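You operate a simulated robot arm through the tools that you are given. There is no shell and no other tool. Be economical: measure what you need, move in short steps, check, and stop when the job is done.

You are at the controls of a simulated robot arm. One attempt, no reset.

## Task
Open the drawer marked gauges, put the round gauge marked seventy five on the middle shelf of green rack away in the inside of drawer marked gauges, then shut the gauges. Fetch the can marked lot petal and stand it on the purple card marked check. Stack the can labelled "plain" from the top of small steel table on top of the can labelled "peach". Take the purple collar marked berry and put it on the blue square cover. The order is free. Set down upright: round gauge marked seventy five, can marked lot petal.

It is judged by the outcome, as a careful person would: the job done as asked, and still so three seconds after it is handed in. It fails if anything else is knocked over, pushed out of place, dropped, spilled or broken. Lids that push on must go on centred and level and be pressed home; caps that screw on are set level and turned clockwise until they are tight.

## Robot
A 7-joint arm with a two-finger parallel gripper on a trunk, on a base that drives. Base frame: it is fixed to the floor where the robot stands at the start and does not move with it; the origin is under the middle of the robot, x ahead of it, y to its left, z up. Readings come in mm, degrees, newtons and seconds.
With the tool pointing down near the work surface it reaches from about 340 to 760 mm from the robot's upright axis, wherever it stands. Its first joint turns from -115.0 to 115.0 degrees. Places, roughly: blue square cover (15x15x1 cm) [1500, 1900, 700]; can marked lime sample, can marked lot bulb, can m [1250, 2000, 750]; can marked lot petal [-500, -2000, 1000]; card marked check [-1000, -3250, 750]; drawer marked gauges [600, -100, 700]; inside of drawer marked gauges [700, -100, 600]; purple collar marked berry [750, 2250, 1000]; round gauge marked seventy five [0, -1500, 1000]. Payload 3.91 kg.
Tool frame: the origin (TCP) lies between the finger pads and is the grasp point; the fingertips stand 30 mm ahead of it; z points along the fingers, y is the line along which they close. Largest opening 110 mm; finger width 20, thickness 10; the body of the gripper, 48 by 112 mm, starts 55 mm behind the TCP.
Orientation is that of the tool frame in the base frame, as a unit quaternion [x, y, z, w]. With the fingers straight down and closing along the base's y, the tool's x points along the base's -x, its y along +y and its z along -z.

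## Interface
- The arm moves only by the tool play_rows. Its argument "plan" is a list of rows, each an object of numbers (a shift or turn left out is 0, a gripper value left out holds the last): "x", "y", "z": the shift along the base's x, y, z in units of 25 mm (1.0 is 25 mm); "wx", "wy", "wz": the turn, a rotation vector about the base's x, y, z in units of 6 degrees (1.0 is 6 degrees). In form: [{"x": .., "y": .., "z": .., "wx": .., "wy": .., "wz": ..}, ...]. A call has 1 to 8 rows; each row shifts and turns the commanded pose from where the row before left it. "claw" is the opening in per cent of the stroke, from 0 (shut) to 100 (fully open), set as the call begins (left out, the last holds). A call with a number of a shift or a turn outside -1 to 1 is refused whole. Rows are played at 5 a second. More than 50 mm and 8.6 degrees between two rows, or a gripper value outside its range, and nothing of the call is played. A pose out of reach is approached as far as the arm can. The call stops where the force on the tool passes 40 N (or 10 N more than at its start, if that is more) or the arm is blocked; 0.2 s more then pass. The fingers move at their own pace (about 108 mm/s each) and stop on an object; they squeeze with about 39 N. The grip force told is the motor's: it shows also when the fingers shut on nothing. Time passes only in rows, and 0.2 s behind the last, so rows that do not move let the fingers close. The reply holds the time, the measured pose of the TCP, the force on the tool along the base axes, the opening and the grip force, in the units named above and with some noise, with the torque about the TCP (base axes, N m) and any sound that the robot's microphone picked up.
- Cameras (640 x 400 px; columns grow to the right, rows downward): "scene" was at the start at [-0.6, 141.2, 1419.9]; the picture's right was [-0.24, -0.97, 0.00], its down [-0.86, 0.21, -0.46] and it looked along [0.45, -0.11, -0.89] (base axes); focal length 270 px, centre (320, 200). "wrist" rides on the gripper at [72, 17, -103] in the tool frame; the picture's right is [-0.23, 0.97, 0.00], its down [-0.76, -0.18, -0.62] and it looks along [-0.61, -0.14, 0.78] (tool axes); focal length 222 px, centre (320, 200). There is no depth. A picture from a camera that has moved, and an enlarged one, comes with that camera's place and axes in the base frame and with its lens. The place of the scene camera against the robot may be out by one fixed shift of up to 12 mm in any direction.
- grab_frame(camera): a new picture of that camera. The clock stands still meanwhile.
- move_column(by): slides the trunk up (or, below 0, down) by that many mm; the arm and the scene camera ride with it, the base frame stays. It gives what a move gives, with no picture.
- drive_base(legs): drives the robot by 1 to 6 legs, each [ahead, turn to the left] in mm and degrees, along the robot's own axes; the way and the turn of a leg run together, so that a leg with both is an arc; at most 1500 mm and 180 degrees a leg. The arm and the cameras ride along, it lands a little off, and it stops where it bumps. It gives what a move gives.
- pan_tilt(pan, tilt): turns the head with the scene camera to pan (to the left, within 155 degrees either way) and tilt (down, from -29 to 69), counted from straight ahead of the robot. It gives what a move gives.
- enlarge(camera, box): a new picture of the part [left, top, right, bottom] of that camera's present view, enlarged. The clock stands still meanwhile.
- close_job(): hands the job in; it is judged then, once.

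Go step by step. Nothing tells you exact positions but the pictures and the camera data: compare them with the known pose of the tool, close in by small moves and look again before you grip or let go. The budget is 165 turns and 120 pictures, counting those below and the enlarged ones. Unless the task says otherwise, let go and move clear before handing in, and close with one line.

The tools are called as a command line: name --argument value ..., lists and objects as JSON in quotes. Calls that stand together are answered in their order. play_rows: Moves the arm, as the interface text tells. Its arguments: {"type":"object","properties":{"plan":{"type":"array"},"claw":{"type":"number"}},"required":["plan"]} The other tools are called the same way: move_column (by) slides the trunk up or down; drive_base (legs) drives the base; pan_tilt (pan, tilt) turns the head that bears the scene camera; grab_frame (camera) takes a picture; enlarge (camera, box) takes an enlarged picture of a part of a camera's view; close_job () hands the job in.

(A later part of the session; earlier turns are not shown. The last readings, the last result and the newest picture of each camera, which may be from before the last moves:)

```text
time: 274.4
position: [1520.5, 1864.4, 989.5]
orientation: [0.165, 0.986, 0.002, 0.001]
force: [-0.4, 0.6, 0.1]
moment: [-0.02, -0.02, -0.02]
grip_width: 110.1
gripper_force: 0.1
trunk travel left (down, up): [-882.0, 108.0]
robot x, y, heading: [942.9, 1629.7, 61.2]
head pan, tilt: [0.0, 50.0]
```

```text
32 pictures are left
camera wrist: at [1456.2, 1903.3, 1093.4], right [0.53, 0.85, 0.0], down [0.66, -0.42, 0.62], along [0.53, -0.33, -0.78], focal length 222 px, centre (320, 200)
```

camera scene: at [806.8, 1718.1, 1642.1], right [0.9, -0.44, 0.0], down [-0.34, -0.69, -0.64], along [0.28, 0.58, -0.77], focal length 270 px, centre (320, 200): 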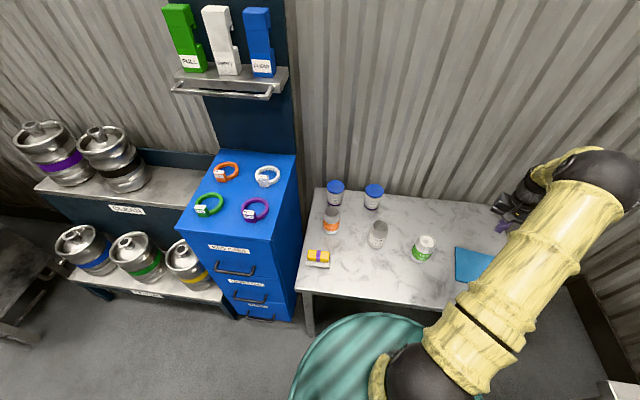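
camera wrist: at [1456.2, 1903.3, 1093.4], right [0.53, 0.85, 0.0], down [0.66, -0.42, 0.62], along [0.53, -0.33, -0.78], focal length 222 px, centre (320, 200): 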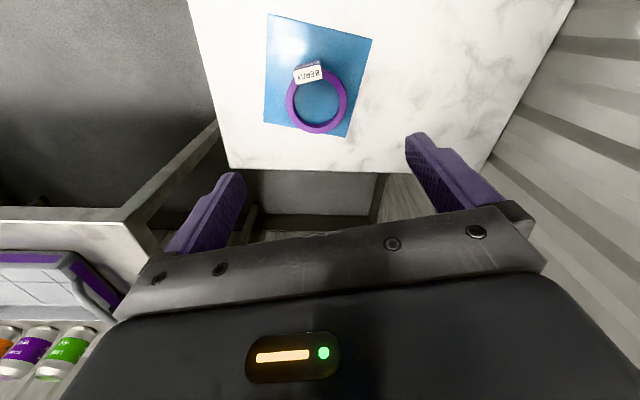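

The collar is on the cover but sits near its far edge; I'll regrip it, and shift it ~28 mm toward the cover's centre.

move_column --by -100

play_rows --plan '[{"z": -1}, {"z": -1}, {"z": -1}, {"z": -1}, {"z": -0.7}, {"z": -0.3}]'

play_rows --plan '[{}, {}, {}]' --claw 0

play_rows --plan '[{"z": 0.4}, {"x": -0.5, "y": 0.2}, {"x": -0.55, "y": 0.2}]'

grab_frame --camera "wrist"

```text
time: 275.7
position: [1519.3, 1864.7, 889.6]
orientation: [0.165, 0.986, 0.001, 0.001]
force: [0.0, 0.0, 0.3]
moment: [-0.03, -0.01, -0.01]
grip_width: 109.8
gripper_force: 0.1
trunk travel left (down, up): [-782.0, 208.0]
robot x, y, heading: [941.9, 1633.9, 61.1]
head pan, tilt: [0.0, 50.0]
```

```text
time: 277.1
position: [1521.4, 1864.3, 763.2]
orientation: [0.166, 0.986, 0.002, 0.002]
force: [0.2, -0.8, 0.8]
moment: [0.0, -0.04, 0.02]
grip_width: 109.9
gripper_force: 0.1
trunk travel left (down, up): [-782.0, 208.0]
robot x, y, heading: [941.2, 1637.7, 61.3]
head pan, tilt: [0.0, 50.0]
```

```text
time: 277.9
position: [1521.1, 1864.4, 763.7]
orientation: [0.165, 0.986, 0.001, 0.001]
force: [0.6, 0.4, -1.1]
moment: [-0.04, 0.0, 0.0]
grip_width: 87.9
gripper_force: 39.2
trunk travel left (down, up): [-782.0, 208.0]
robot x, y, heading: [936.9, 1631.5, 61.2]
head pan, tilt: [0.0, 50.0]
```

```text
time: 278.7
position: [1495.7, 1873.7, 774.7]
orientation: [0.165, 0.986, 0.003, 0.003]
force: [0.6, 0.6, -0.3]
moment: [0.03, 0.01, 0.0]
grip_width: 87.8
gripper_force: 38.9
trunk travel left (down, up): [-782.0, 208.0]
robot x, y, heading: [937.2, 1631.1, 61.2]
head pan, tilt: [0.0, 50.0]
```

```text
31 pictures are left
camera wrist: at [1430.9, 1913.5, 879.1], right [0.53, 0.85, 0.01], down [0.66, -0.42, 0.62], along [0.53, -0.33, -0.78], focal length 222 px, centre (320, 200)
```

wrist: 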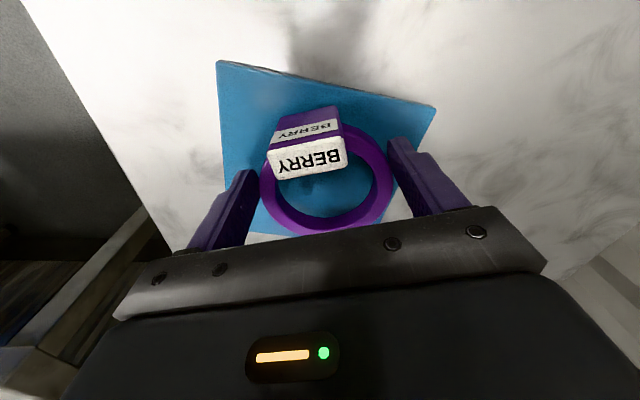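

play_rows --plan '[{"z": -0.25}, {"z": -0.12}, {"z": -0.1}, {"z": -0.08}]'

play_rows --plan '[{}, {}, {}]' --claw 100

play_rows --plan '[{"z": 0.4}, {"z": 0.8}, {"z": 1}, {"z": 1}, {"z": 1}, {"z": 1}]'

move_column --by 60

grab_frame --camera "wrist"

```text
time: 279.7
position: [1495.5, 1874.2, 764.0]
orientation: [0.165, 0.986, 0.003, 0.003]
force: [-2.2, -1.6, 24.0]
moment: [-0.59, 0.66, -0.04]
grip_width: 87.7
gripper_force: 38.9
trunk travel left (down, up): [-782.0, 208.0]
robot x, y, heading: [938.5, 1629.6, 61.1]
head pan, tilt: [0.0, 50.0]
```

```text
time: 280.5
position: [1493.4, 1876.1, 759.7]
orientation: [0.166, 0.986, 0.001, 0.001]
force: [0.1, 1.2, 0.4]
moment: [-0.03, 0.03, 0.01]
grip_width: 109.8
gripper_force: 0.1
trunk travel left (down, up): [-782.0, 208.0]
robot x, y, heading: [942.4, 1633.4, 61.4]
head pan, tilt: [0.0, 50.0]
```

```text
time: 281.9
position: [1493.2, 1875.5, 890.9]
orientation: [0.166, 0.986, 0.001, 0.001]
force: [-0.6, -0.2, 0.6]
moment: [-0.03, -0.01, 0.01]
grip_width: 109.9
gripper_force: 0.1
trunk travel left (down, up): [-782.0, 208.0]
robot x, y, heading: [939.1, 1631.9, 61.2]
head pan, tilt: [0.0, 50.0]
```

```text
time: 282.9
position: [1493.6, 1876.1, 950.1]
orientation: [0.165, 0.986, 0.001, 0.001]
force: [-0.3, -0.1, -0.2]
moment: [0.0, 0.01, 0.0]
grip_width: 109.9
gripper_force: 0.1
trunk travel left (down, up): [-842.0, 148.0]
robot x, y, heading: [942.3, 1631.5, 61.4]
head pan, tilt: [0.0, 50.0]
```

```text
30 pictures are left
camera wrist: at [1429.6, 1914.2, 1054.9], right [0.53, 0.85, 0.0], down [0.66, -0.42, 0.62], along [0.53, -0.33, -0.78], focal length 222 px, centre (320, 200)
```

wrist: 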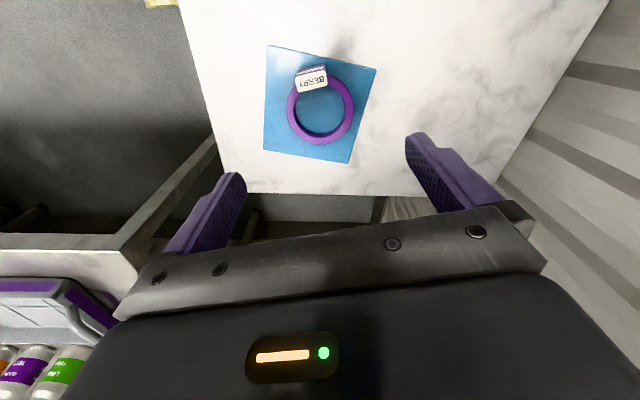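

Collar is well centred on the cover. Next, turn left to bring the gripper over the PLAIN can (≈(1242,2115)).

drive_base --legs '[[0, 34]]'

play_rows --plan '[{"x": -0.5, "y": -0.6}, {"x": -0.5, "y": -0.6}]'

grab_frame --camera "wrist"

```text
time: 285.6
position: [1263.8, 2143.3, 949.8]
orientation: [-0.13, 0.991, 0.001, 0.001]
force: [0.0, -0.3, -0.2]
moment: [-0.01, 0.04, -0.03]
grip_width: 109.9
gripper_force: 0.1
trunk travel left (down, up): [-842.0, 148.0]
robot x, y, heading: [940.5, 1630.4, 94.9]
head pan, tilt: [0.0, 50.0]
```

```text
time: 286.2
position: [1239.7, 2112.2, 950.9]
orientation: [-0.129, 0.992, 0.003, 0.0]
force: [0.2, -0.7, -0.6]
moment: [0.02, 0.01, -0.02]
grip_width: 110.0
gripper_force: 0.1
trunk travel left (down, up): [-842.0, 148.0]
robot x, y, heading: [940.4, 1630.1, 95.1]
head pan, tilt: [0.0, 50.0]
```

```text
29 pictures are left
camera wrist: at [1163.7, 2109.0, 1055.6], right [-0.03, 1.0, 0.0], down [0.78, 0.02, 0.62], along [0.62, 0.02, -0.78], focal length 222 px, centre (320, 200)
```

wrist: 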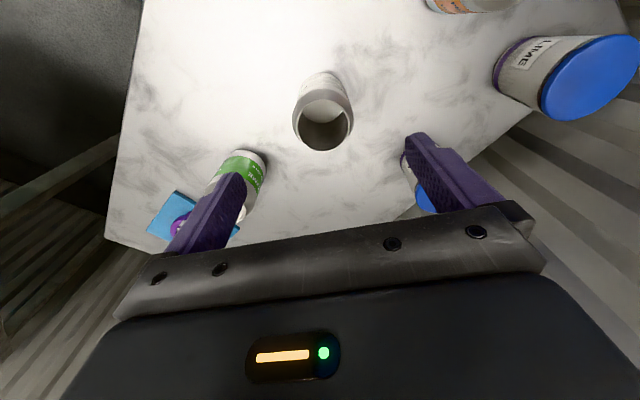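

Rim centre is about (1246,2115). Align and descend around it.

play_rows --plan '[{"x": 0.22, "y": 0.1, "z": -0.8}, {"z": -0.9}, {"z": -0.9}]'

grab_frame --camera "wrist"

```text
time: 287.0
position: [1243.9, 2115.4, 885.2]
orientation: [-0.13, 0.991, 0.003, 0.001]
force: [-0.5, -1.0, 0.2]
moment: [0.0, -0.03, -0.01]
grip_width: 110.1
gripper_force: 0.0
trunk travel left (down, up): [-842.0, 148.0]
robot x, y, heading: [939.0, 1632.6, 95.3]
head pan, tilt: [0.0, 50.0]
```

```text
28 pictures are left
camera wrist: at [1168.6, 2112.0, 989.9], right [-0.03, 1.0, 0.0], down [0.78, 0.02, 0.62], along [0.62, 0.02, -0.78], focal length 222 px, centre (320, 200)
```

wrist: 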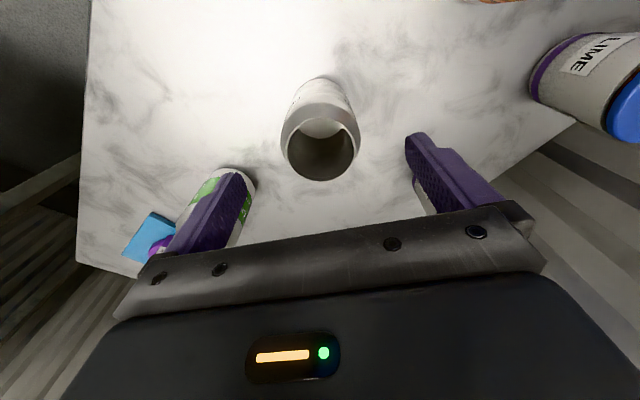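

play_rows --plan '[{"x": 0.2, "z": -0.6}, {"z": -0.9}, {"z": -0.9}, {"z": -0.9}]'

play_rows --plan '[{}, {}, {}]' --claw 0

play_rows --plan '[{"z": 0.4}, {"z": 0.8}, {"z": 1}, {"z": 1}, {"z": 1}, {"z": 1}, {"z": 1}, {"z": 1}]'

grab_frame --camera "wrist"

```text
time: 288.0
position: [1250.4, 2116.2, 802.4]
orientation: [-0.13, 0.991, 0.003, 0.001]
force: [-0.9, 0.6, 0.7]
moment: [-0.03, -0.01, 0.03]
grip_width: 110.3
gripper_force: 0.1
trunk travel left (down, up): [-842.0, 148.0]
robot x, y, heading: [938.9, 1632.6, 95.2]
head pan, tilt: [0.0, 50.0]
```

```text
time: 288.8
position: [1249.2, 2114.7, 801.4]
orientation: [-0.13, 0.992, 0.001, 0.0]
force: [0.4, 0.2, 0.2]
moment: [-0.02, -0.01, 0.03]
grip_width: 64.0
gripper_force: 40.0
trunk travel left (down, up): [-842.0, 148.0]
robot x, y, heading: [941.2, 1633.9, 94.9]
head pan, tilt: [0.0, 50.0]
```

```text
time: 290.6
position: [1251.6, 2112.4, 982.3]
orientation: [-0.13, 0.992, 0.002, 0.0]
force: [0.7, -0.7, -0.4]
moment: [0.04, 0.03, 0.0]
grip_width: 63.8
gripper_force: 39.0
trunk travel left (down, up): [-842.0, 148.0]
robot x, y, heading: [941.1, 1630.7, 95.2]
head pan, tilt: [0.0, 50.0]
```

```text
27 pictures are left
camera wrist: at [1175.6, 2110.9, 1086.7], right [-0.03, 1.0, 0.0], down [0.78, 0.02, 0.62], along [0.62, 0.02, -0.78], focal length 222 px, centre (320, 200)
```

wrist: 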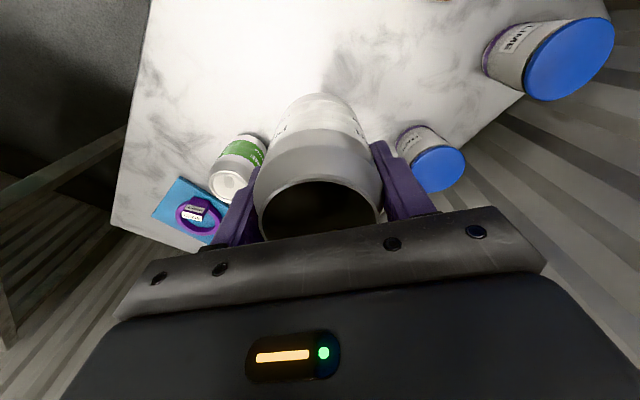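

PLAIN held (64 mm). Turn left and extend to above the PEACH can, staying high, then check alignment.

drive_base --legs '[[0, 17.2]]'

play_rows --plan '[{"x": 0.2, "y": 0.4}, {"x": 0.2, "y": 0.4}]'

pan_tilt --pan -20 --tilt 50

grab_frame --camera "scene"

grab_frame --camera "wrist"

```text
time: 292.2
position: [1096.7, 2184.0, 982.0]
orientation: [-0.275, 0.962, 0.002, 0.001]
force: [0.3, -1.0, 0.7]
moment: [-0.01, 0.03, 0.01]
grip_width: 63.7
gripper_force: 39.4
trunk travel left (down, up): [-842.0, 148.0]
robot x, y, heading: [941.0, 1631.4, 112.3]
head pan, tilt: [0.0, 50.0]
```

```text
time: 292.9
position: [1107.5, 2204.1, 981.1]
orientation: [-0.274, 0.962, 0.001, 0.001]
force: [0.3, -0.3, -0.4]
moment: [0.0, 0.0, 0.0]
grip_width: 64.0
gripper_force: 39.5
trunk travel left (down, up): [-842.0, 148.0]
robot x, y, heading: [938.7, 1630.7, 112.2]
head pan, tilt: [0.0, 50.0]
```

```text
time: 293.7
position: [1106.8, 2205.3, 980.2]
orientation: [-0.274, 0.962, 0.002, 0.001]
force: [0.3, -0.7, -0.3]
moment: [0.0, 0.01, 0.01]
grip_width: 63.8
gripper_force: 38.6
trunk travel left (down, up): [-842.0, 148.0]
robot x, y, heading: [937.6, 1633.1, 111.9]
head pan, tilt: [-20.0, 50.0]
```

```text
26 pictures are left
camera scene: at [814.5, 1600.0, 1727.1], right [1.0, 0.04, 0.0], down [0.03, -0.77, -0.64], along [-0.02, 0.64, -0.77], focal length 270 px, centre (320, 200)
```

scene: 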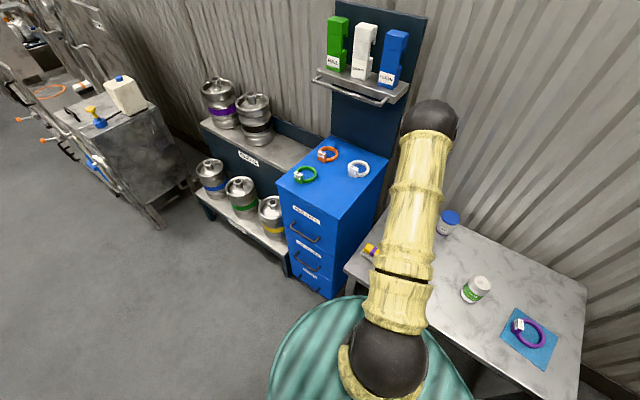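

```text
25 pictures are left
camera wrist: at [1035.7, 2180.0, 1085.8], right [-0.32, 0.95, 0.0], down [0.74, 0.25, 0.62], along [0.59, 0.2, -0.78], focal length 222 px, centre (320, 200)
```

wrist: 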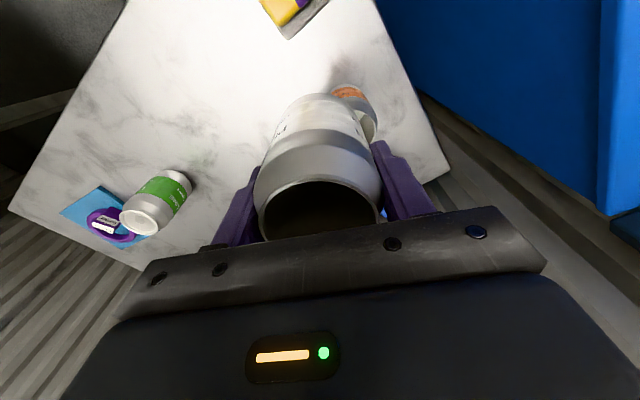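

The held can hides PEACH; shift 40 mm aside to see its rim fully.

play_rows --plan '[{"x": 0.25, "y": -0.8}, {"x": 0.25, "y": -0.8}]'

enlarge --camera "wrist" --box '[300, 50, 460, 150]'

```text
time: 294.3
position: [1119.4, 2165.8, 980.6]
orientation: [-0.274, 0.962, 0.003, 0.0]
force: [0.1, 0.0, -0.4]
moment: [0.0, -0.02, 0.02]
grip_width: 63.5
gripper_force: 39.3
trunk travel left (down, up): [-842.0, 148.0]
robot x, y, heading: [939.9, 1630.7, 112.0]
head pan, tilt: [-20.0, 50.0]
```

```text
4.00 times, centred on (380, 100) of wrist
camera zoom: at [1049.1, 2140.3, 1085.1], right [-0.32, 0.95, 0.01], down [0.74, 0.25, 0.62], along [0.59, 0.2, -0.78], focal length 888 px, centre (80, 600)
```

zoom: 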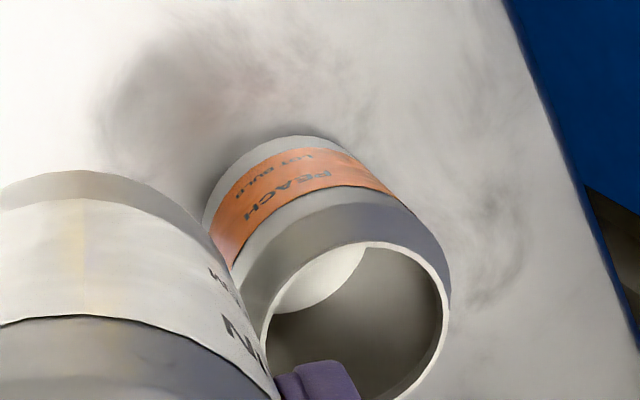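

PEACH rim centre works out at (1118,2250,828). Move over (allowing for a small grip offset) and lower to ~15 mm above.

play_rows --plan '[{"x": 0.02, "y": 0.86}, {"x": 0.02, "y": 0.86}, {"x": 0.02, "y": 0.86}, {"x": 0.02, "y": 0.86}, {"z": -0.7}, {"z": -0.7}, {"z": -0.7}]'

grab_frame --camera "wrist"

```text
time: 295.9
position: [1120.7, 2251.5, 928.6]
orientation: [-0.274, 0.962, 0.001, 0.0]
force: [-0.4, 1.0, 0.5]
moment: [0.03, 0.04, 0.04]
grip_width: 63.8
gripper_force: 39.2
trunk travel left (down, up): [-842.0, 148.0]
robot x, y, heading: [942.3, 1633.5, 112.0]
head pan, tilt: [-20.0, 50.0]
```

```text
23 pictures are left
camera wrist: at [1050.1, 2226.1, 1032.9], right [-0.32, 0.95, 0.0], down [0.74, 0.25, 0.62], along [0.59, 0.2, -0.78], focal length 222 px, centre (320, 200)
```

wrist: 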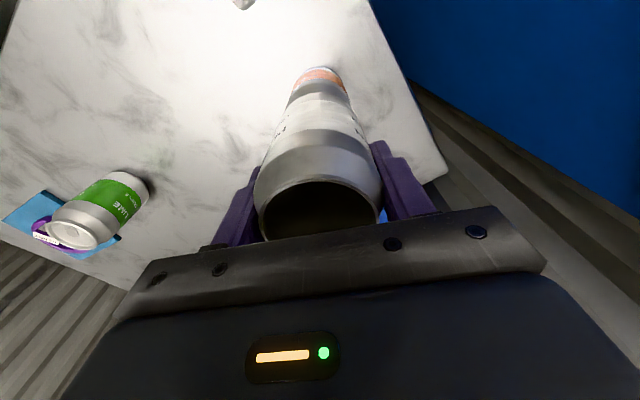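

enlarge --camera "wrist" --box '[260, 55, 388, 135]'

```text
5.00 times, centred on (324, 95) of wrist
camera zoom: at [1050.1, 2226.1, 1032.9], right [-0.32, 0.95, 0.0], down [0.74, 0.25, 0.62], along [0.59, 0.2, -0.78], focal length 1111 px, centre (300, 725)
```

zoom: 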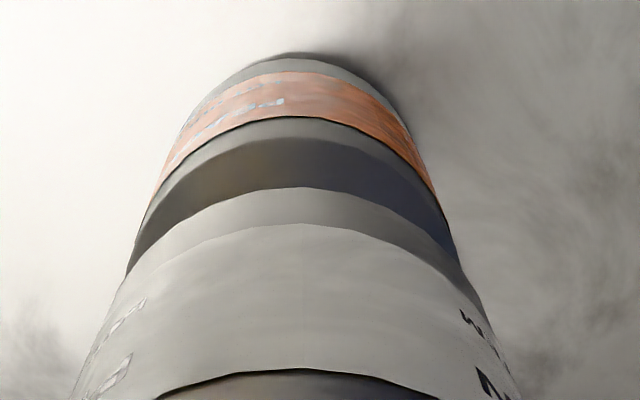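

Alignment is within ~2 mm; make that correction and lower to contact.

play_rows --plan '[{"x": -0.03, "y": -0.09, "z": -0.2}, {"z": -0.2}, {"z": -0.12}]'

play_rows --plan '[{"z": -0.08}, {"z": -0.08}, {"z": -0.08}]'

```text
time: 296.7
position: [1120.0, 2249.7, 915.5]
orientation: [-0.274, 0.962, 0.003, 0.001]
force: [0.0, -0.5, 2.1]
moment: [-0.04, -0.05, 0.01]
grip_width: 63.8
gripper_force: 39.0
trunk travel left (down, up): [-842.0, 148.0]
robot x, y, heading: [942.6, 1634.1, 112.0]
head pan, tilt: [-20.0, 50.0]
```

```text
time: 297.5
position: [1120.4, 2247.8, 914.0]
orientation: [-0.273, 0.962, 0.006, 0.003]
force: [-0.3, -1.2, 35.6]
moment: [-0.11, -0.02, -0.05]
grip_width: 63.9
gripper_force: 39.2
trunk travel left (down, up): [-842.0, 148.0]
robot x, y, heading: [939.6, 1632.8, 112.4]
head pan, tilt: [-20.0, 50.0]
```

Contact. Ease the load, view, then release.

play_rows --plan '[{"z": 0.16}]'

enlarge --camera "wrist" --box '[240, 55, 400, 155]'

```text
time: 297.9
position: [1120.5, 2247.1, 914.8]
orientation: [-0.275, 0.962, 0.003, 0.001]
force: [2.3, 3.1, 20.3]
moment: [0.51, -0.26, 0.01]
grip_width: 63.7
gripper_force: 39.2
trunk travel left (down, up): [-842.0, 148.0]
robot x, y, heading: [938.9, 1634.8, 111.9]
head pan, tilt: [-20.0, 50.0]
```

```text
4.00 times, centred on (320, 105) of wrist
camera zoom: at [1049.0, 2222.3, 1018.6], right [-0.32, 0.95, 0.01], down [0.74, 0.25, 0.63], along [0.59, 0.21, -0.78], focal length 888 px, centre (320, 580)
```

zoom: 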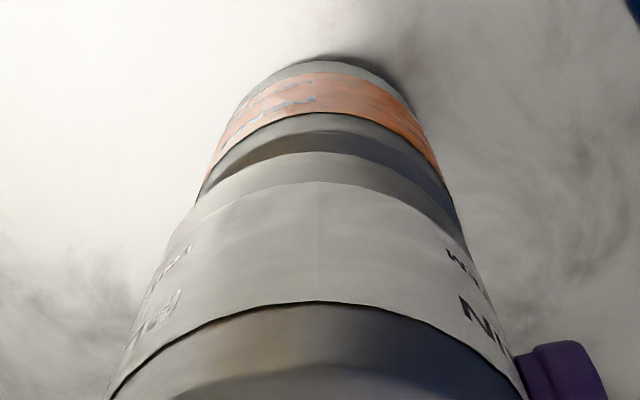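

Well aligned. Release gently and rise.

play_rows --plan '[{"z": 0.08}]'

play_rows --plan '[{}, {}, {}]' --claw 100

play_rows --plan '[{"z": 0.5}, {"z": 0.8}, {"z": 0.9}, {"z": 0.9}, {"z": 0.9}]'

move_column --by 120

grab_frame --camera "wrist"

```text
time: 298.3
position: [1121.2, 2246.7, 915.9]
orientation: [-0.275, 0.962, 0.002, 0.0]
force: [1.8, 2.4, 8.7]
moment: [0.3, -0.25, -0.01]
grip_width: 63.6
gripper_force: 38.8
trunk travel left (down, up): [-842.0, 148.0]
robot x, y, heading: [936.0, 1629.0, 112.0]
head pan, tilt: [-20.0, 50.0]
```

```text
time: 299.1
position: [1119.0, 2247.4, 914.2]
orientation: [-0.274, 0.962, 0.002, 0.0]
force: [0.1, 0.3, -0.2]
moment: [-0.01, 0.04, 0.01]
grip_width: 109.8
gripper_force: 0.2
trunk travel left (down, up): [-842.0, 148.0]
robot x, y, heading: [941.9, 1632.0, 112.2]
head pan, tilt: [-20.0, 50.0]
```

```text
time: 300.3
position: [1120.8, 2249.3, 1016.8]
orientation: [-0.274, 0.962, 0.002, 0.0]
force: [0.1, -0.8, -0.4]
moment: [0.0, 0.0, -0.01]
grip_width: 110.1
gripper_force: 0.1
trunk travel left (down, up): [-842.0, 148.0]
robot x, y, heading: [939.0, 1629.4, 112.4]
head pan, tilt: [-20.0, 50.0]
```

```text
time: 301.8
position: [1119.5, 2248.6, 1135.4]
orientation: [-0.273, 0.962, 0.002, 0.0]
force: [-0.6, -0.6, 0.3]
moment: [0.01, -0.04, 0.03]
grip_width: 110.0
gripper_force: 0.1
trunk travel left (down, up): [-962.0, 28.0]
robot x, y, heading: [937.8, 1629.4, 112.2]
head pan, tilt: [-20.0, 50.0]
```

```text
20 pictures are left
camera wrist: at [1048.5, 2224.6, 1240.1], right [-0.32, 0.95, 0.0], down [0.74, 0.25, 0.62], along [0.59, 0.2, -0.78], focal length 222 px, centre (320, 200)
```

wrist: 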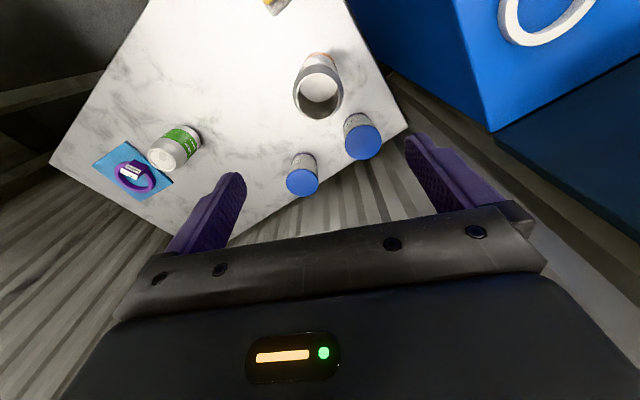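

Stack stands, collar in place. Now drive across to the tray with the four cans; first most of the way.

drive_base --legs '[[0, 124.8], [1500, 0], [1500, 0]]'

```text
time: 309.4
position: [323.4, 1445.6, 1136.5]
orientation: [0.976, -0.217, -0.003, 0.002]
force: [0.0, -0.5, 0.3]
moment: [0.03, -0.02, 0.0]
grip_width: 110.1
gripper_force: 0.1
trunk travel left (down, up): [-962.0, 28.0]
robot x, y, heading: [940.3, 1634.9, -124.6]
head pan, tilt: [-20.0, 50.0]
stopped in leg 1: the robot was blocked; the commanded pose is now the measured one
```

Blocked near the end of the turn; look at what is there.

pan_tilt --pan -30 --tilt 35

grab_frame --camera "scene"

```text
time: 310.2
position: [323.3, 1447.6, 1136.0]
orientation: [0.976, -0.217, -0.002, 0.002]
force: [-0.6, -0.4, 0.5]
moment: [0.0, 0.0, 0.0]
grip_width: 109.9
gripper_force: 0.0
trunk travel left (down, up): [-962.0, 28.0]
robot x, y, heading: [938.6, 1633.6, -124.7]
head pan, tilt: [-30.0, 35.0]
```

```text
19 pictures are left
camera scene: at [1015.9, 1560.1, 1868.7], right [-0.43, 0.9, 0.0], down [0.52, 0.24, -0.82], along [-0.74, -0.35, -0.57], focal length 270 px, centre (320, 200)
```

scene: 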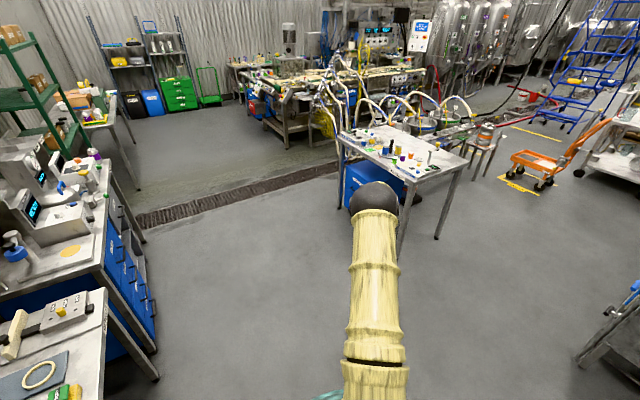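

Nothing obvious near the arm. Back the turn off slightly and try moving forward.

drive_base --legs '[[0, -3], [300, 0]]'

```text
time: 312.9
position: [133.1, 1247.3, 1135.9]
orientation: [0.97, -0.244, -0.001, 0.002]
force: [0.0, 0.3, -0.2]
moment: [-0.02, 0.0, 0.02]
grip_width: 110.0
gripper_force: 0.1
trunk travel left (down, up): [-962.0, 28.0]
robot x, y, heading: [759.2, 1397.1, -128.2]
head pan, tilt: [-30.0, 35.0]
```

Free now. Continue along the aisle.

drive_base --legs '[[0, 5.5], [1500, 0], [1500, 0]]'

```text
time: 330.6
position: [-1509.4, -1305.7, 1136.0]
orientation: [0.977, -0.214, -0.001, 0.001]
force: [0.8, -0.6, 0.2]
moment: [0.0, -0.01, -0.03]
grip_width: 110.4
gripper_force: 0.0
trunk travel left (down, up): [-962.0, 28.0]
robot x, y, heading: [-896.5, -1111.5, -124.5]
head pan, tilt: [-30.0, 35.0]
```

drive_base --legs '[[0, 6.5], [470, 0], [0, 122]]'

pan_tilt --pan -40 --tilt 45

grab_frame --camera "scene"

grab_frame --camera "wrist"

```text
time: 339.4
position: [-911.9, -2139.8, 1137.3]
orientation: [0.834, 0.552, -0.01, 0.006]
force: [-3.1, -3.2, -0.5]
moment: [0.03, -0.04, -0.33]
grip_width: 109.0
gripper_force: 0.1
trunk travel left (down, up): [-962.0, 28.0]
robot x, y, heading: [-1119.3, -1528.5, -31.4]
head pan, tilt: [-30.0, 35.0]
stopped in leg 3: the force on the tool passed its limit at 51 N (the readings are from after the stop); the commanded pose is now the measured one
```

```text
time: 340.1
position: [-911.8, -2139.8, 1137.2]
orientation: [0.834, 0.551, -0.01, 0.006]
force: [-4.1, -5.4, 0.5]
moment: [0.06, -0.08, -0.37]
grip_width: 108.8
gripper_force: 0.1
trunk travel left (down, up): [-962.0, 28.0]
robot x, y, heading: [-1119.2, -1527.4, -31.7]
head pan, tilt: [-40.0, 45.0]
```

```text
18 pictures are left
camera scene: at [-1066.4, -1441.2, 1854.1], right [-0.95, -0.32, 0.0], down [-0.22, 0.67, -0.71], along [0.22, -0.67, -0.71], focal length 270 px, centre (320, 200)
```

scene: 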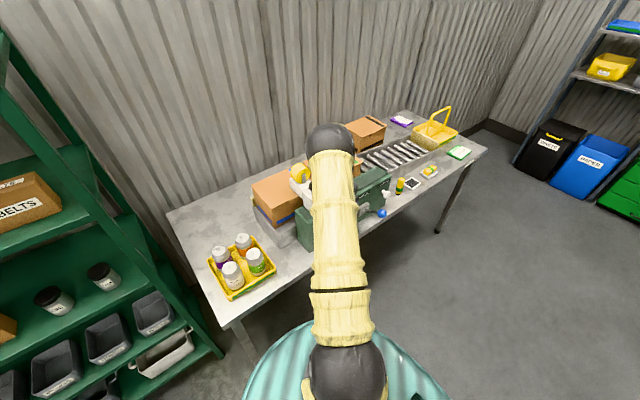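

```text
17 pictures are left
camera wrist: at [-867.6, -2078.7, 1240.8], right [0.81, -0.59, 0.0], down [-0.46, -0.62, 0.64], along [-0.38, -0.52, -0.77], focal length 222 px, centre (320, 200)
```

wrist: 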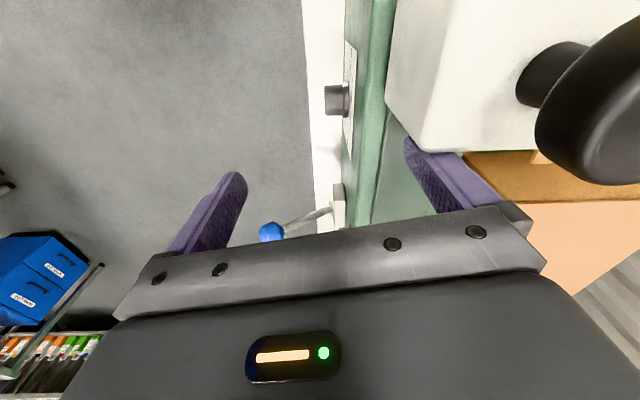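

The gripper brushed the labelling machine's white block while turning. Back off right away the way it came, and zoom on the machine and tray.

drive_base --legs '[[0, -14], [-250, 0]]'

enlarge --camera "scene" --box '[190, 100, 420, 244]'

```text
time: 343.3
position: [-1242.8, -1992.6, 1138.7]
orientation: [0.896, 0.444, -0.01, 0.005]
force: [-0.5, 0.5, -0.1]
moment: [-0.01, 0.0, 0.0]
grip_width: 110.2
gripper_force: 0.1
trunk travel left (down, up): [-962.0, 28.0]
robot x, y, heading: [-1293.5, -1347.0, -45.9]
head pan, tilt: [-40.0, 45.0]
```

```text
2.78 times, centred on (305, 172) of scene
camera zoom: at [-1221.3, -1276.2, 1854.0], right [-1.0, -0.07, 0.0], down [-0.05, 0.71, -0.71], along [0.05, -0.71, -0.71], focal length 751 px, centre (362, 278)
```

zoom: 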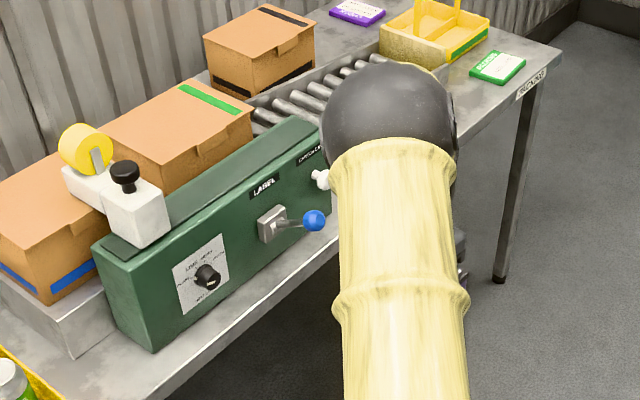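

Machine looks undisturbed, and the purple CHECK card is seen at the table's far back corner near (-1064,-3292). Now reposition so the gripper swings in front of the table and approaches the tray from the clear side.

drive_base --legs '[[0, 102.5], [-200, 0], [0, -51.5], [310, 0]]'

grab_frame --camera "wrist"

```text
time: 356.6
position: [-564.9, -1855.1, 1137.7]
orientation: [0.618, 0.786, -0.008, 0.007]
force: [-0.5, -0.7, 0.0]
moment: [0.01, -0.05, 0.02]
grip_width: 110.2
gripper_force: 0.1
trunk travel left (down, up): [-962.0, 28.0]
robot x, y, heading: [-1098.7, -1490.4, 5.7]
head pan, tilt: [-40.0, 45.0]
```

```text
15 pictures are left
camera wrist: at [-567.2, -1779.8, 1240.7], right [1.0, 0.01, 0.0], down [0.01, -0.77, 0.64], along [0.01, -0.64, -0.77], focal length 222 px, centre (320, 200)
```

wrist: 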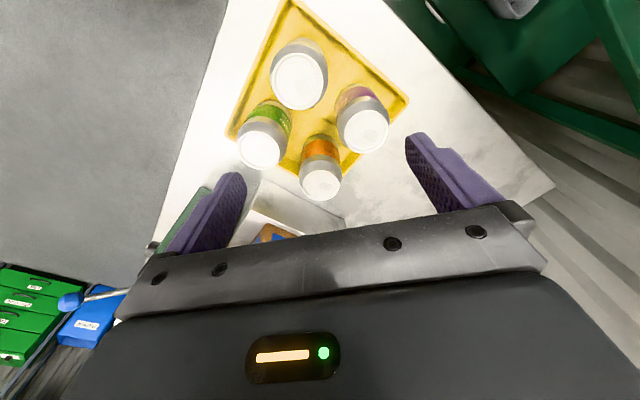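

enlarge --camera "wrist" --box '[230, 20, 410, 200]'

grab_frame --camera "scene"

```text
2.22 times, centred on (320, 110) of wrist
camera zoom: at [-567.2, -1779.8, 1240.7], right [1.0, 0.01, 0.0], down [0.01, -0.77, 0.64], along [0.01, -0.64, -0.77], focal length 494 px, centre (320, 400)
```

zoom: 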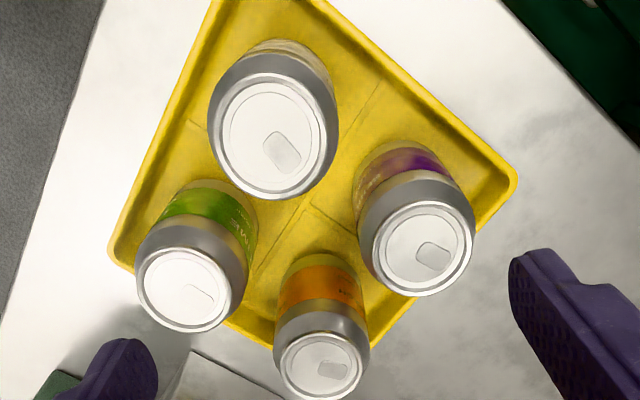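

```text
13 pictures are left
camera scene: at [-1106.9, -1387.4, 1854.0], right [-0.57, -0.82, 0.0], down [-0.58, 0.4, -0.71], along [0.58, -0.4, -0.71], focal length 270 px, centre (320, 200)
```

scene: 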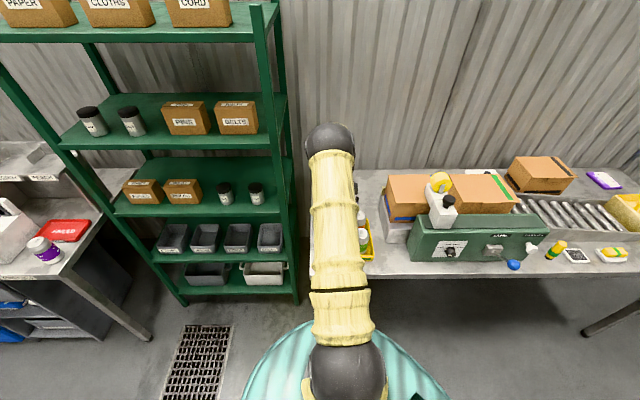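

I can't read the lot marks from above. Swing the arm aside and zoom tightly on the labels with the scene camera.

drive_base --legs '[[0, 32]]'

pan_tilt --pan -78 --tilt 45

enlarge --camera "scene" --box '[260, 170, 388, 250]'

```text
time: 359.1
position: [-453.2, -1523.4, 1136.9]
orientation: [0.38, 0.925, -0.005, 0.01]
force: [0.3, 0.4, -0.3]
moment: [-0.01, 0.02, 0.01]
grip_width: 109.9
gripper_force: 0.1
trunk travel left (down, up): [-962.0, 28.0]
robot x, y, heading: [-1095.9, -1491.9, 37.2]
head pan, tilt: [-40.0, 45.0]
```

```text
time: 360.2
position: [-452.9, -1523.4, 1137.3]
orientation: [0.379, 0.925, -0.004, 0.01]
force: [0.1, -0.9, -0.6]
moment: [0.0, 0.01, -0.03]
grip_width: 110.0
gripper_force: 0.1
trunk travel left (down, up): [-962.0, 28.0]
robot x, y, heading: [-1098.0, -1489.6, 37.2]
head pan, tilt: [-78.0, 45.0]
```

```text
5.00 times, centred on (324, 210) of scene
camera zoom: at [-1178.5, -1455.1, 1854.0], right [-0.65, -0.76, 0.0], down [-0.53, 0.46, -0.71], along [0.53, -0.46, -0.71], focal length 1352 px, centre (300, 150)
```

zoom: 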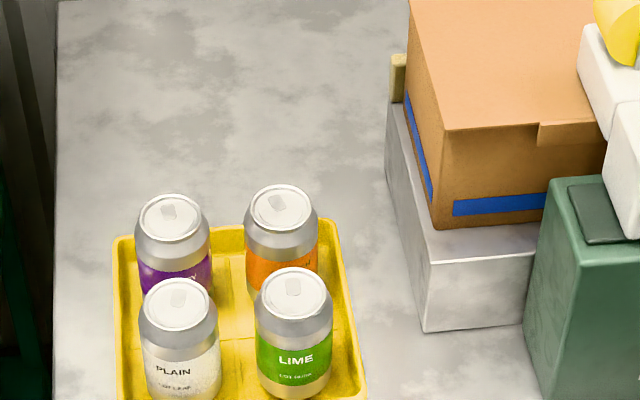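

enlarge --camera "scene" --box '[284, 222, 332, 252]'

```text
13.33 times, centred on (308, 237) of scene
camera zoom: at [-1178.5, -1455.1, 1854.0], right [-0.65, -0.76, 0.0], down [-0.53, 0.46, -0.71], along [0.53, -0.46, -0.71], focal length 3606 px, centre (480, -293)
```

zoom: 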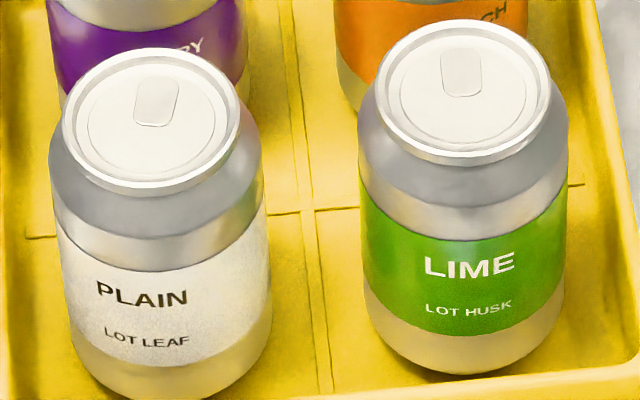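

PLAIN is lot leaf, LIME lot husk; the rear BERRY and PEACH lot lines are hidden. Move forward-left for a view past the front cans.

drive_base --legs '[[340, 0]]'

pan_tilt --pan -98 --tilt 45

enlarge --camera "scene" --box '[270, 160, 370, 260]'

```text
time: 362.7
position: [-180.5, -1311.5, 1137.1]
orientation: [0.375, 0.927, -0.006, 0.01]
force: [-0.4, 0.3, -0.4]
moment: [-0.03, 0.05, -0.02]
grip_width: 109.9
gripper_force: 0.0
trunk travel left (down, up): [-962.0, 28.0]
robot x, y, heading: [-827.9, -1286.0, 37.3]
head pan, tilt: [-78.0, 45.0]
```

```text
time: 363.5
position: [-181.8, -1312.3, 1137.8]
orientation: [0.376, 0.926, -0.005, 0.009]
force: [-0.1, -0.3, 0.5]
moment: [-0.01, 0.02, 0.03]
grip_width: 110.1
gripper_force: 0.0
trunk travel left (down, up): [-962.0, 28.0]
robot x, y, heading: [-822.3, -1286.9, 37.3]
head pan, tilt: [-98.0, 45.0]
```

```text
4.00 times, centred on (320, 210) of scene
camera zoom: at [-929.6, -1267.4, 1854.0], right [-0.87, -0.49, 0.0], down [-0.35, 0.61, -0.71], along [0.35, -0.62, -0.71], focal length 1082 px, centre (320, 160)
```

zoom: 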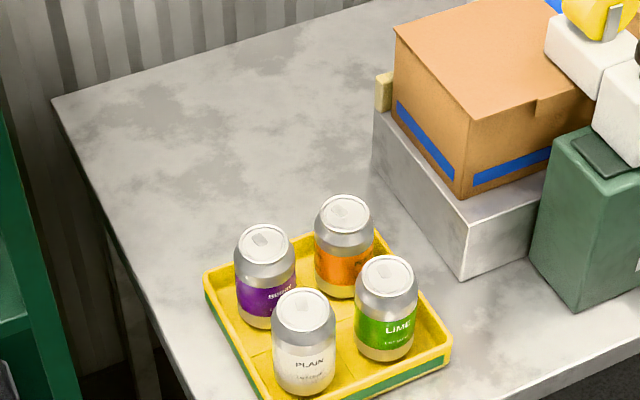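

enlarge --camera "scene" --box '[326, 215, 366, 245]'

```text
13.33 times, centred on (346, 230) of scene
camera zoom: at [-929.6, -1267.4, 1854.0], right [-0.87, -0.49, 0.0], down [-0.35, 0.61, -0.71], along [0.35, -0.62, -0.71], focal length 3606 px, centre (-27, -200)
```

zoom: 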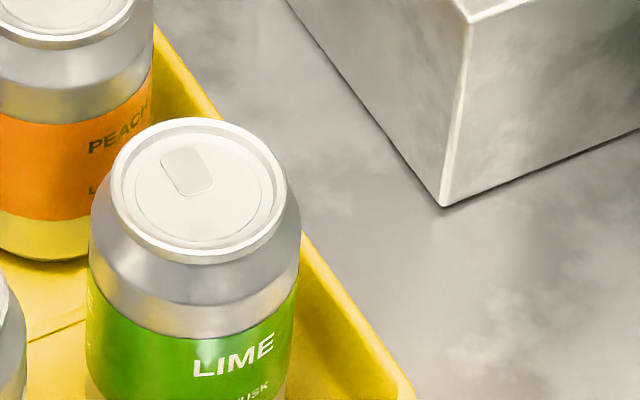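

enlarge --camera "scene" --box '[292, 221, 332, 246]'

```text
16.00 times, centred on (312, 234) of scene
camera zoom: at [-929.6, -1267.4, 1854.0], right [-0.87, -0.49, 0.0], down [-0.35, 0.61, -0.71], along [0.35, -0.62, -0.71], focal length 4328 px, centre (448, -336)
```

zoom: 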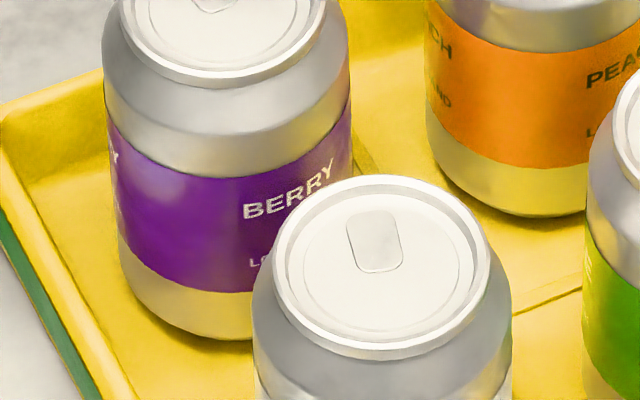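

PEACH's lot ends "…ND", so the BERRY can in the tray is lot petal. Return with the gripper over it.

drive_base --legs '[[-290, 0], [0, -33]]'

grab_frame --camera "wrist"

```text
time: 368.0
position: [-529.8, -1834.2, 1137.9]
orientation: [0.624, 0.782, -0.008, 0.008]
force: [0.3, 0.1, -0.2]
moment: [0.0, 0.0, 0.0]
grip_width: 110.3
gripper_force: 0.0
trunk travel left (down, up): [-962.0, 28.0]
robot x, y, heading: [-1053.4, -1459.2, 4.6]
head pan, tilt: [-98.0, 45.0]
```

```text
7 pictures are left
camera wrist: at [-530.5, -1759.2, 1240.8], right [1.0, -0.01, 0.0], down [-0.01, -0.77, 0.64], along [0.0, -0.64, -0.77], focal length 222 px, centre (320, 200)
```

wrist: 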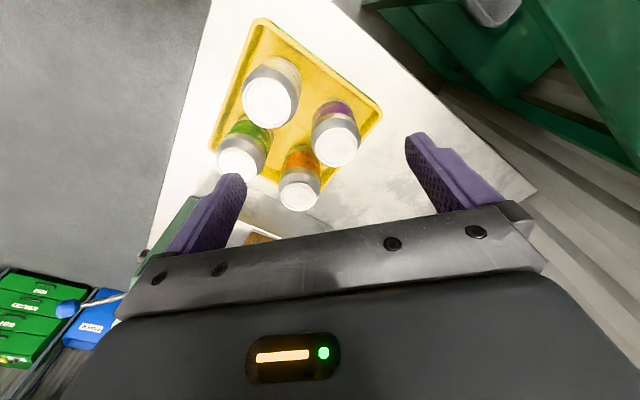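

Lid centre triangulates to (-511,-1882,992). Move over it, level the tool, then descend.

play_rows --plan '[{"x": 0.38, "y": -0.95, "wx": 0.2}, {"x": 0.38, "y": -0.95}, {"z": -0.9}, {"z": -0.9}, {"z": -0.9}]'

grab_frame --camera "wrist"

```text
time: 369.2
position: [-511.6, -1881.5, 1071.5]
orientation: [0.624, 0.781, 0.0, 0.002]
force: [0.7, -0.4, 0.1]
moment: [0.01, 0.0, -0.01]
grip_width: 109.8
gripper_force: 0.0
trunk travel left (down, up): [-962.0, 28.0]
robot x, y, heading: [-1055.9, -1461.2, 4.4]
head pan, tilt: [-98.0, 45.0]
```

```text
6 pictures are left
camera wrist: at [-512.1, -1807.4, 1174.0], right [1.0, -0.01, 0.0], down [-0.01, -0.78, 0.62], along [0.0, -0.62, -0.78], focal length 222 px, centre (320, 200)
```

wrist: 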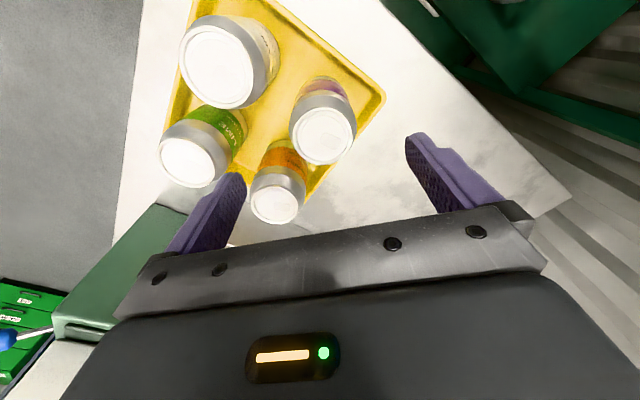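

Centred over BERRY with the inner finger in the gap between cans. Descend and grip.

play_rows --plan '[{"x": 0.06, "z": -0.9}, {"z": -0.9}, {"z": -0.9}, {"z": -0.9}, {"z": -0.8}]' --claw 85

play_rows --plan '[{}, {}, {}]' --claw 0

play_rows --plan '[{"z": 0.5}, {"z": 0.9}, {"z": 1}, {"z": 1}, {"z": 1}, {"z": 1}, {"z": 1}]'

grab_frame --camera "wrist"

```text
time: 370.4
position: [-509.2, -1882.6, 960.1]
orientation: [0.624, 0.782, 0.001, 0.002]
force: [-1.3, -0.7, -0.1]
moment: [-0.03, 0.02, -0.01]
grip_width: 93.4
gripper_force: 0.0
trunk travel left (down, up): [-962.0, 28.0]
robot x, y, heading: [-1053.0, -1460.7, 4.2]
head pan, tilt: [-98.0, 45.0]
```

```text
time: 371.2
position: [-509.3, -1882.2, 959.9]
orientation: [0.624, 0.782, 0.002, 0.002]
force: [-1.6, 0.1, 0.0]
moment: [-0.05, 0.01, -0.05]
grip_width: 65.3
gripper_force: 39.2
trunk travel left (down, up): [-962.0, 28.0]
robot x, y, heading: [-1055.1, -1458.9, 4.4]
head pan, tilt: [-98.0, 45.0]
```

```text
time: 372.8
position: [-508.4, -1883.3, 1120.1]
orientation: [0.624, 0.781, 0.002, 0.002]
force: [-0.7, -0.3, -3.5]
moment: [0.0, -0.01, -0.06]
grip_width: 65.2
gripper_force: 39.5
trunk travel left (down, up): [-962.0, 28.0]
robot x, y, heading: [-1056.6, -1460.1, 4.3]
head pan, tilt: [-98.0, 45.0]
```

```text
5 pictures are left
camera wrist: at [-509.4, -1809.4, 1225.0], right [1.0, -0.01, 0.0], down [-0.01, -0.78, 0.62], along [0.0, -0.62, -0.78], focal length 222 px, centre (320, 200)
```

wrist: 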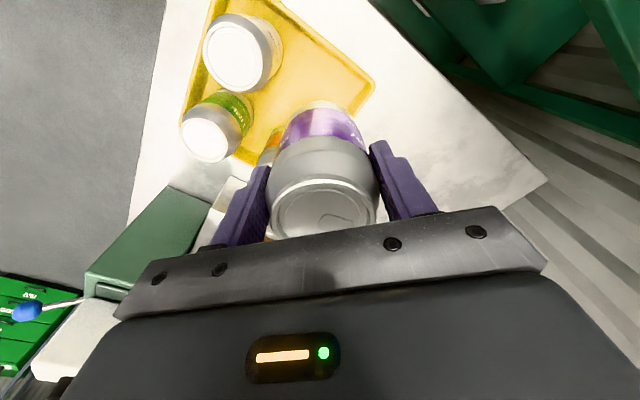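

BERRY (lot petal) is held. Test whether I can carry it higher (to clear the yellow basket by the card).

move_column --by 26

play_rows --plan '[{"z": 0.9}, {"z": 0.9}, {"z": 0.9}, {"z": 0.9}]'

```text
time: 373.5
position: [-507.4, -1882.2, 1145.4]
orientation: [0.624, 0.782, 0.001, 0.001]
force: [0.4, 0.4, -2.8]
moment: [0.01, 0.02, -0.02]
grip_width: 65.2
gripper_force: 39.0
trunk travel left (down, up): [-988.0, 2.0]
robot x, y, heading: [-1054.1, -1459.8, 4.3]
head pan, tilt: [-98.0, 45.0]
```

```text
time: 374.5
position: [-508.0, -1884.1, 1237.6]
orientation: [0.624, 0.782, 0.001, 0.001]
force: [0.2, 0.2, -3.6]
moment: [-0.01, 0.0, -0.01]
grip_width: 64.9
gripper_force: 38.9
trunk travel left (down, up): [-988.0, 2.0]
robot x, y, heading: [-1055.2, -1461.2, 4.2]
head pan, tilt: [-98.0, 45.0]
```

Good, 1238 mm height is reachable. Back off, swing left, and drive along the aisle past the table.

drive_base --legs '[[-150, 0], [0, 116], [0, 116.4], [1500, 0], [355, 0]]'

```text
time: 400.6
position: [-2941.9, -3151.6, 1236.3]
orientation: [0.974, -0.227, -0.001, 0.001]
force: [0.0, 0.0, -3.0]
moment: [-0.02, -0.01, 0.02]
grip_width: 65.2
gripper_force: 38.9
trunk travel left (down, up): [-988.0, 2.0]
robot x, y, heading: [-2266.7, -2995.5, -124.8]
head pan, tilt: [-98.0, 45.0]
```

drive_base --legs '[[0, -100.5], [-824, 0]]'

pan_tilt --pan -105 --tilt 45

grab_frame --camera "scene"

```text
time: 411.7
position: [-1729.5, -2857.5, 1236.1]
orientation: [-0.463, 0.886, 0.003, 0.0]
force: [0.8, -0.8, -3.3]
moment: [-0.02, 0.0, -0.02]
grip_width: 64.9
gripper_force: 38.4
trunk travel left (down, up): [-988.0, 2.0]
robot x, y, heading: [-1668.2, -3551.7, 136.6]
head pan, tilt: [-98.0, 45.0]
```

```text
time: 412.4
position: [-1729.1, -2857.1, 1235.4]
orientation: [-0.462, 0.887, 0.001, 0.0]
force: [0.0, -0.1, -3.5]
moment: [-0.04, 0.04, 0.03]
grip_width: 64.7
gripper_force: 38.5
trunk travel left (down, up): [-988.0, 2.0]
robot x, y, heading: [-1672.0, -3546.0, 137.0]
head pan, tilt: [-105.0, 45.0]
```

```text
4 pictures are left
camera scene: at [-1668.3, -3652.6, 1880.0], right [0.53, -0.85, 0.0], down [-0.6, -0.37, -0.71], along [0.6, 0.37, -0.71], focal length 270 px, centre (320, 200)
```

scene: 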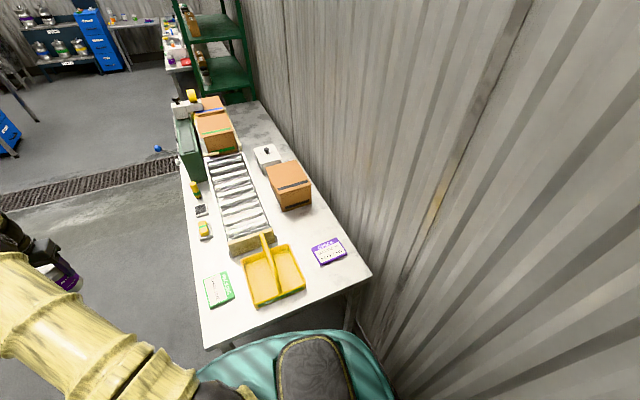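

The purple CHECK card is clear at about (-1074,-3332). Retract a bit, then turn right to bring the can over the card.

play_rows --plan '[{"x": 0.08, "y": -0.9}, {"x": 0.08, "y": -0.9}, {"x": 0.08, "y": -0.9}]'

drive_base --legs '[[0, -75]]'

```text
time: 413.1
position: [-1723.4, -2925.8, 1235.4]
orientation: [-0.462, 0.887, 0.003, 0.001]
force: [-0.9, -0.3, -3.4]
moment: [0.03, -0.01, 0.03]
grip_width: 64.6
gripper_force: 38.9
trunk travel left (down, up): [-988.0, 2.0]
robot x, y, heading: [-1670.9, -3543.4, 136.8]
head pan, tilt: [-105.0, 45.0]
```

```text
time: 418.3
position: [-1080.3, -3349.0, 1232.7]
orientation: [0.181, 0.983, 0.001, 0.001]
force: [0.9, 0.2, -4.5]
moment: [0.01, 0.03, 0.03]
grip_width: 64.5
gripper_force: 38.9
trunk travel left (down, up): [-988.0, 2.0]
robot x, y, heading: [-1675.1, -3548.0, 60.7]
head pan, tilt: [-105.0, 45.0]
```

Lower the trunk and look for the card under the can.

move_column --by -200

grab_frame --camera "wrist"

```text
time: 420.5
position: [-1082.2, -3350.6, 1033.4]
orientation: [0.182, 0.983, 0.002, 0.002]
force: [0.4, 0.0, -3.3]
moment: [0.0, 0.04, -0.02]
grip_width: 64.5
gripper_force: 39.2
trunk travel left (down, up): [-788.0, 202.0]
robot x, y, heading: [-1670.9, -3550.4, 60.5]
head pan, tilt: [-105.0, 45.0]
```

```text
3 pictures are left
camera wrist: at [-1144.1, -3308.8, 1138.8], right [0.56, 0.83, 0.0], down [0.65, -0.44, 0.62], along [0.52, -0.35, -0.78], focal length 222 px, centre (320, 200)
```

wrist: 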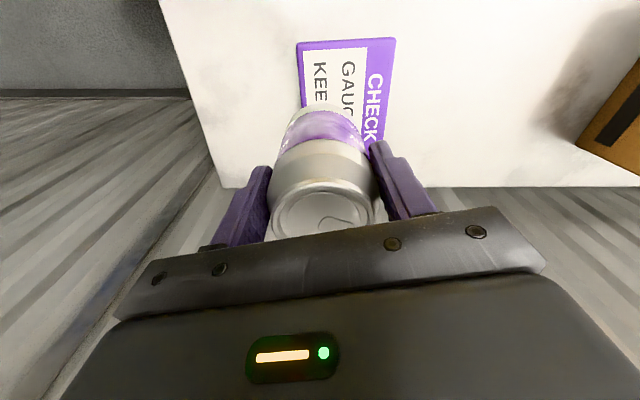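

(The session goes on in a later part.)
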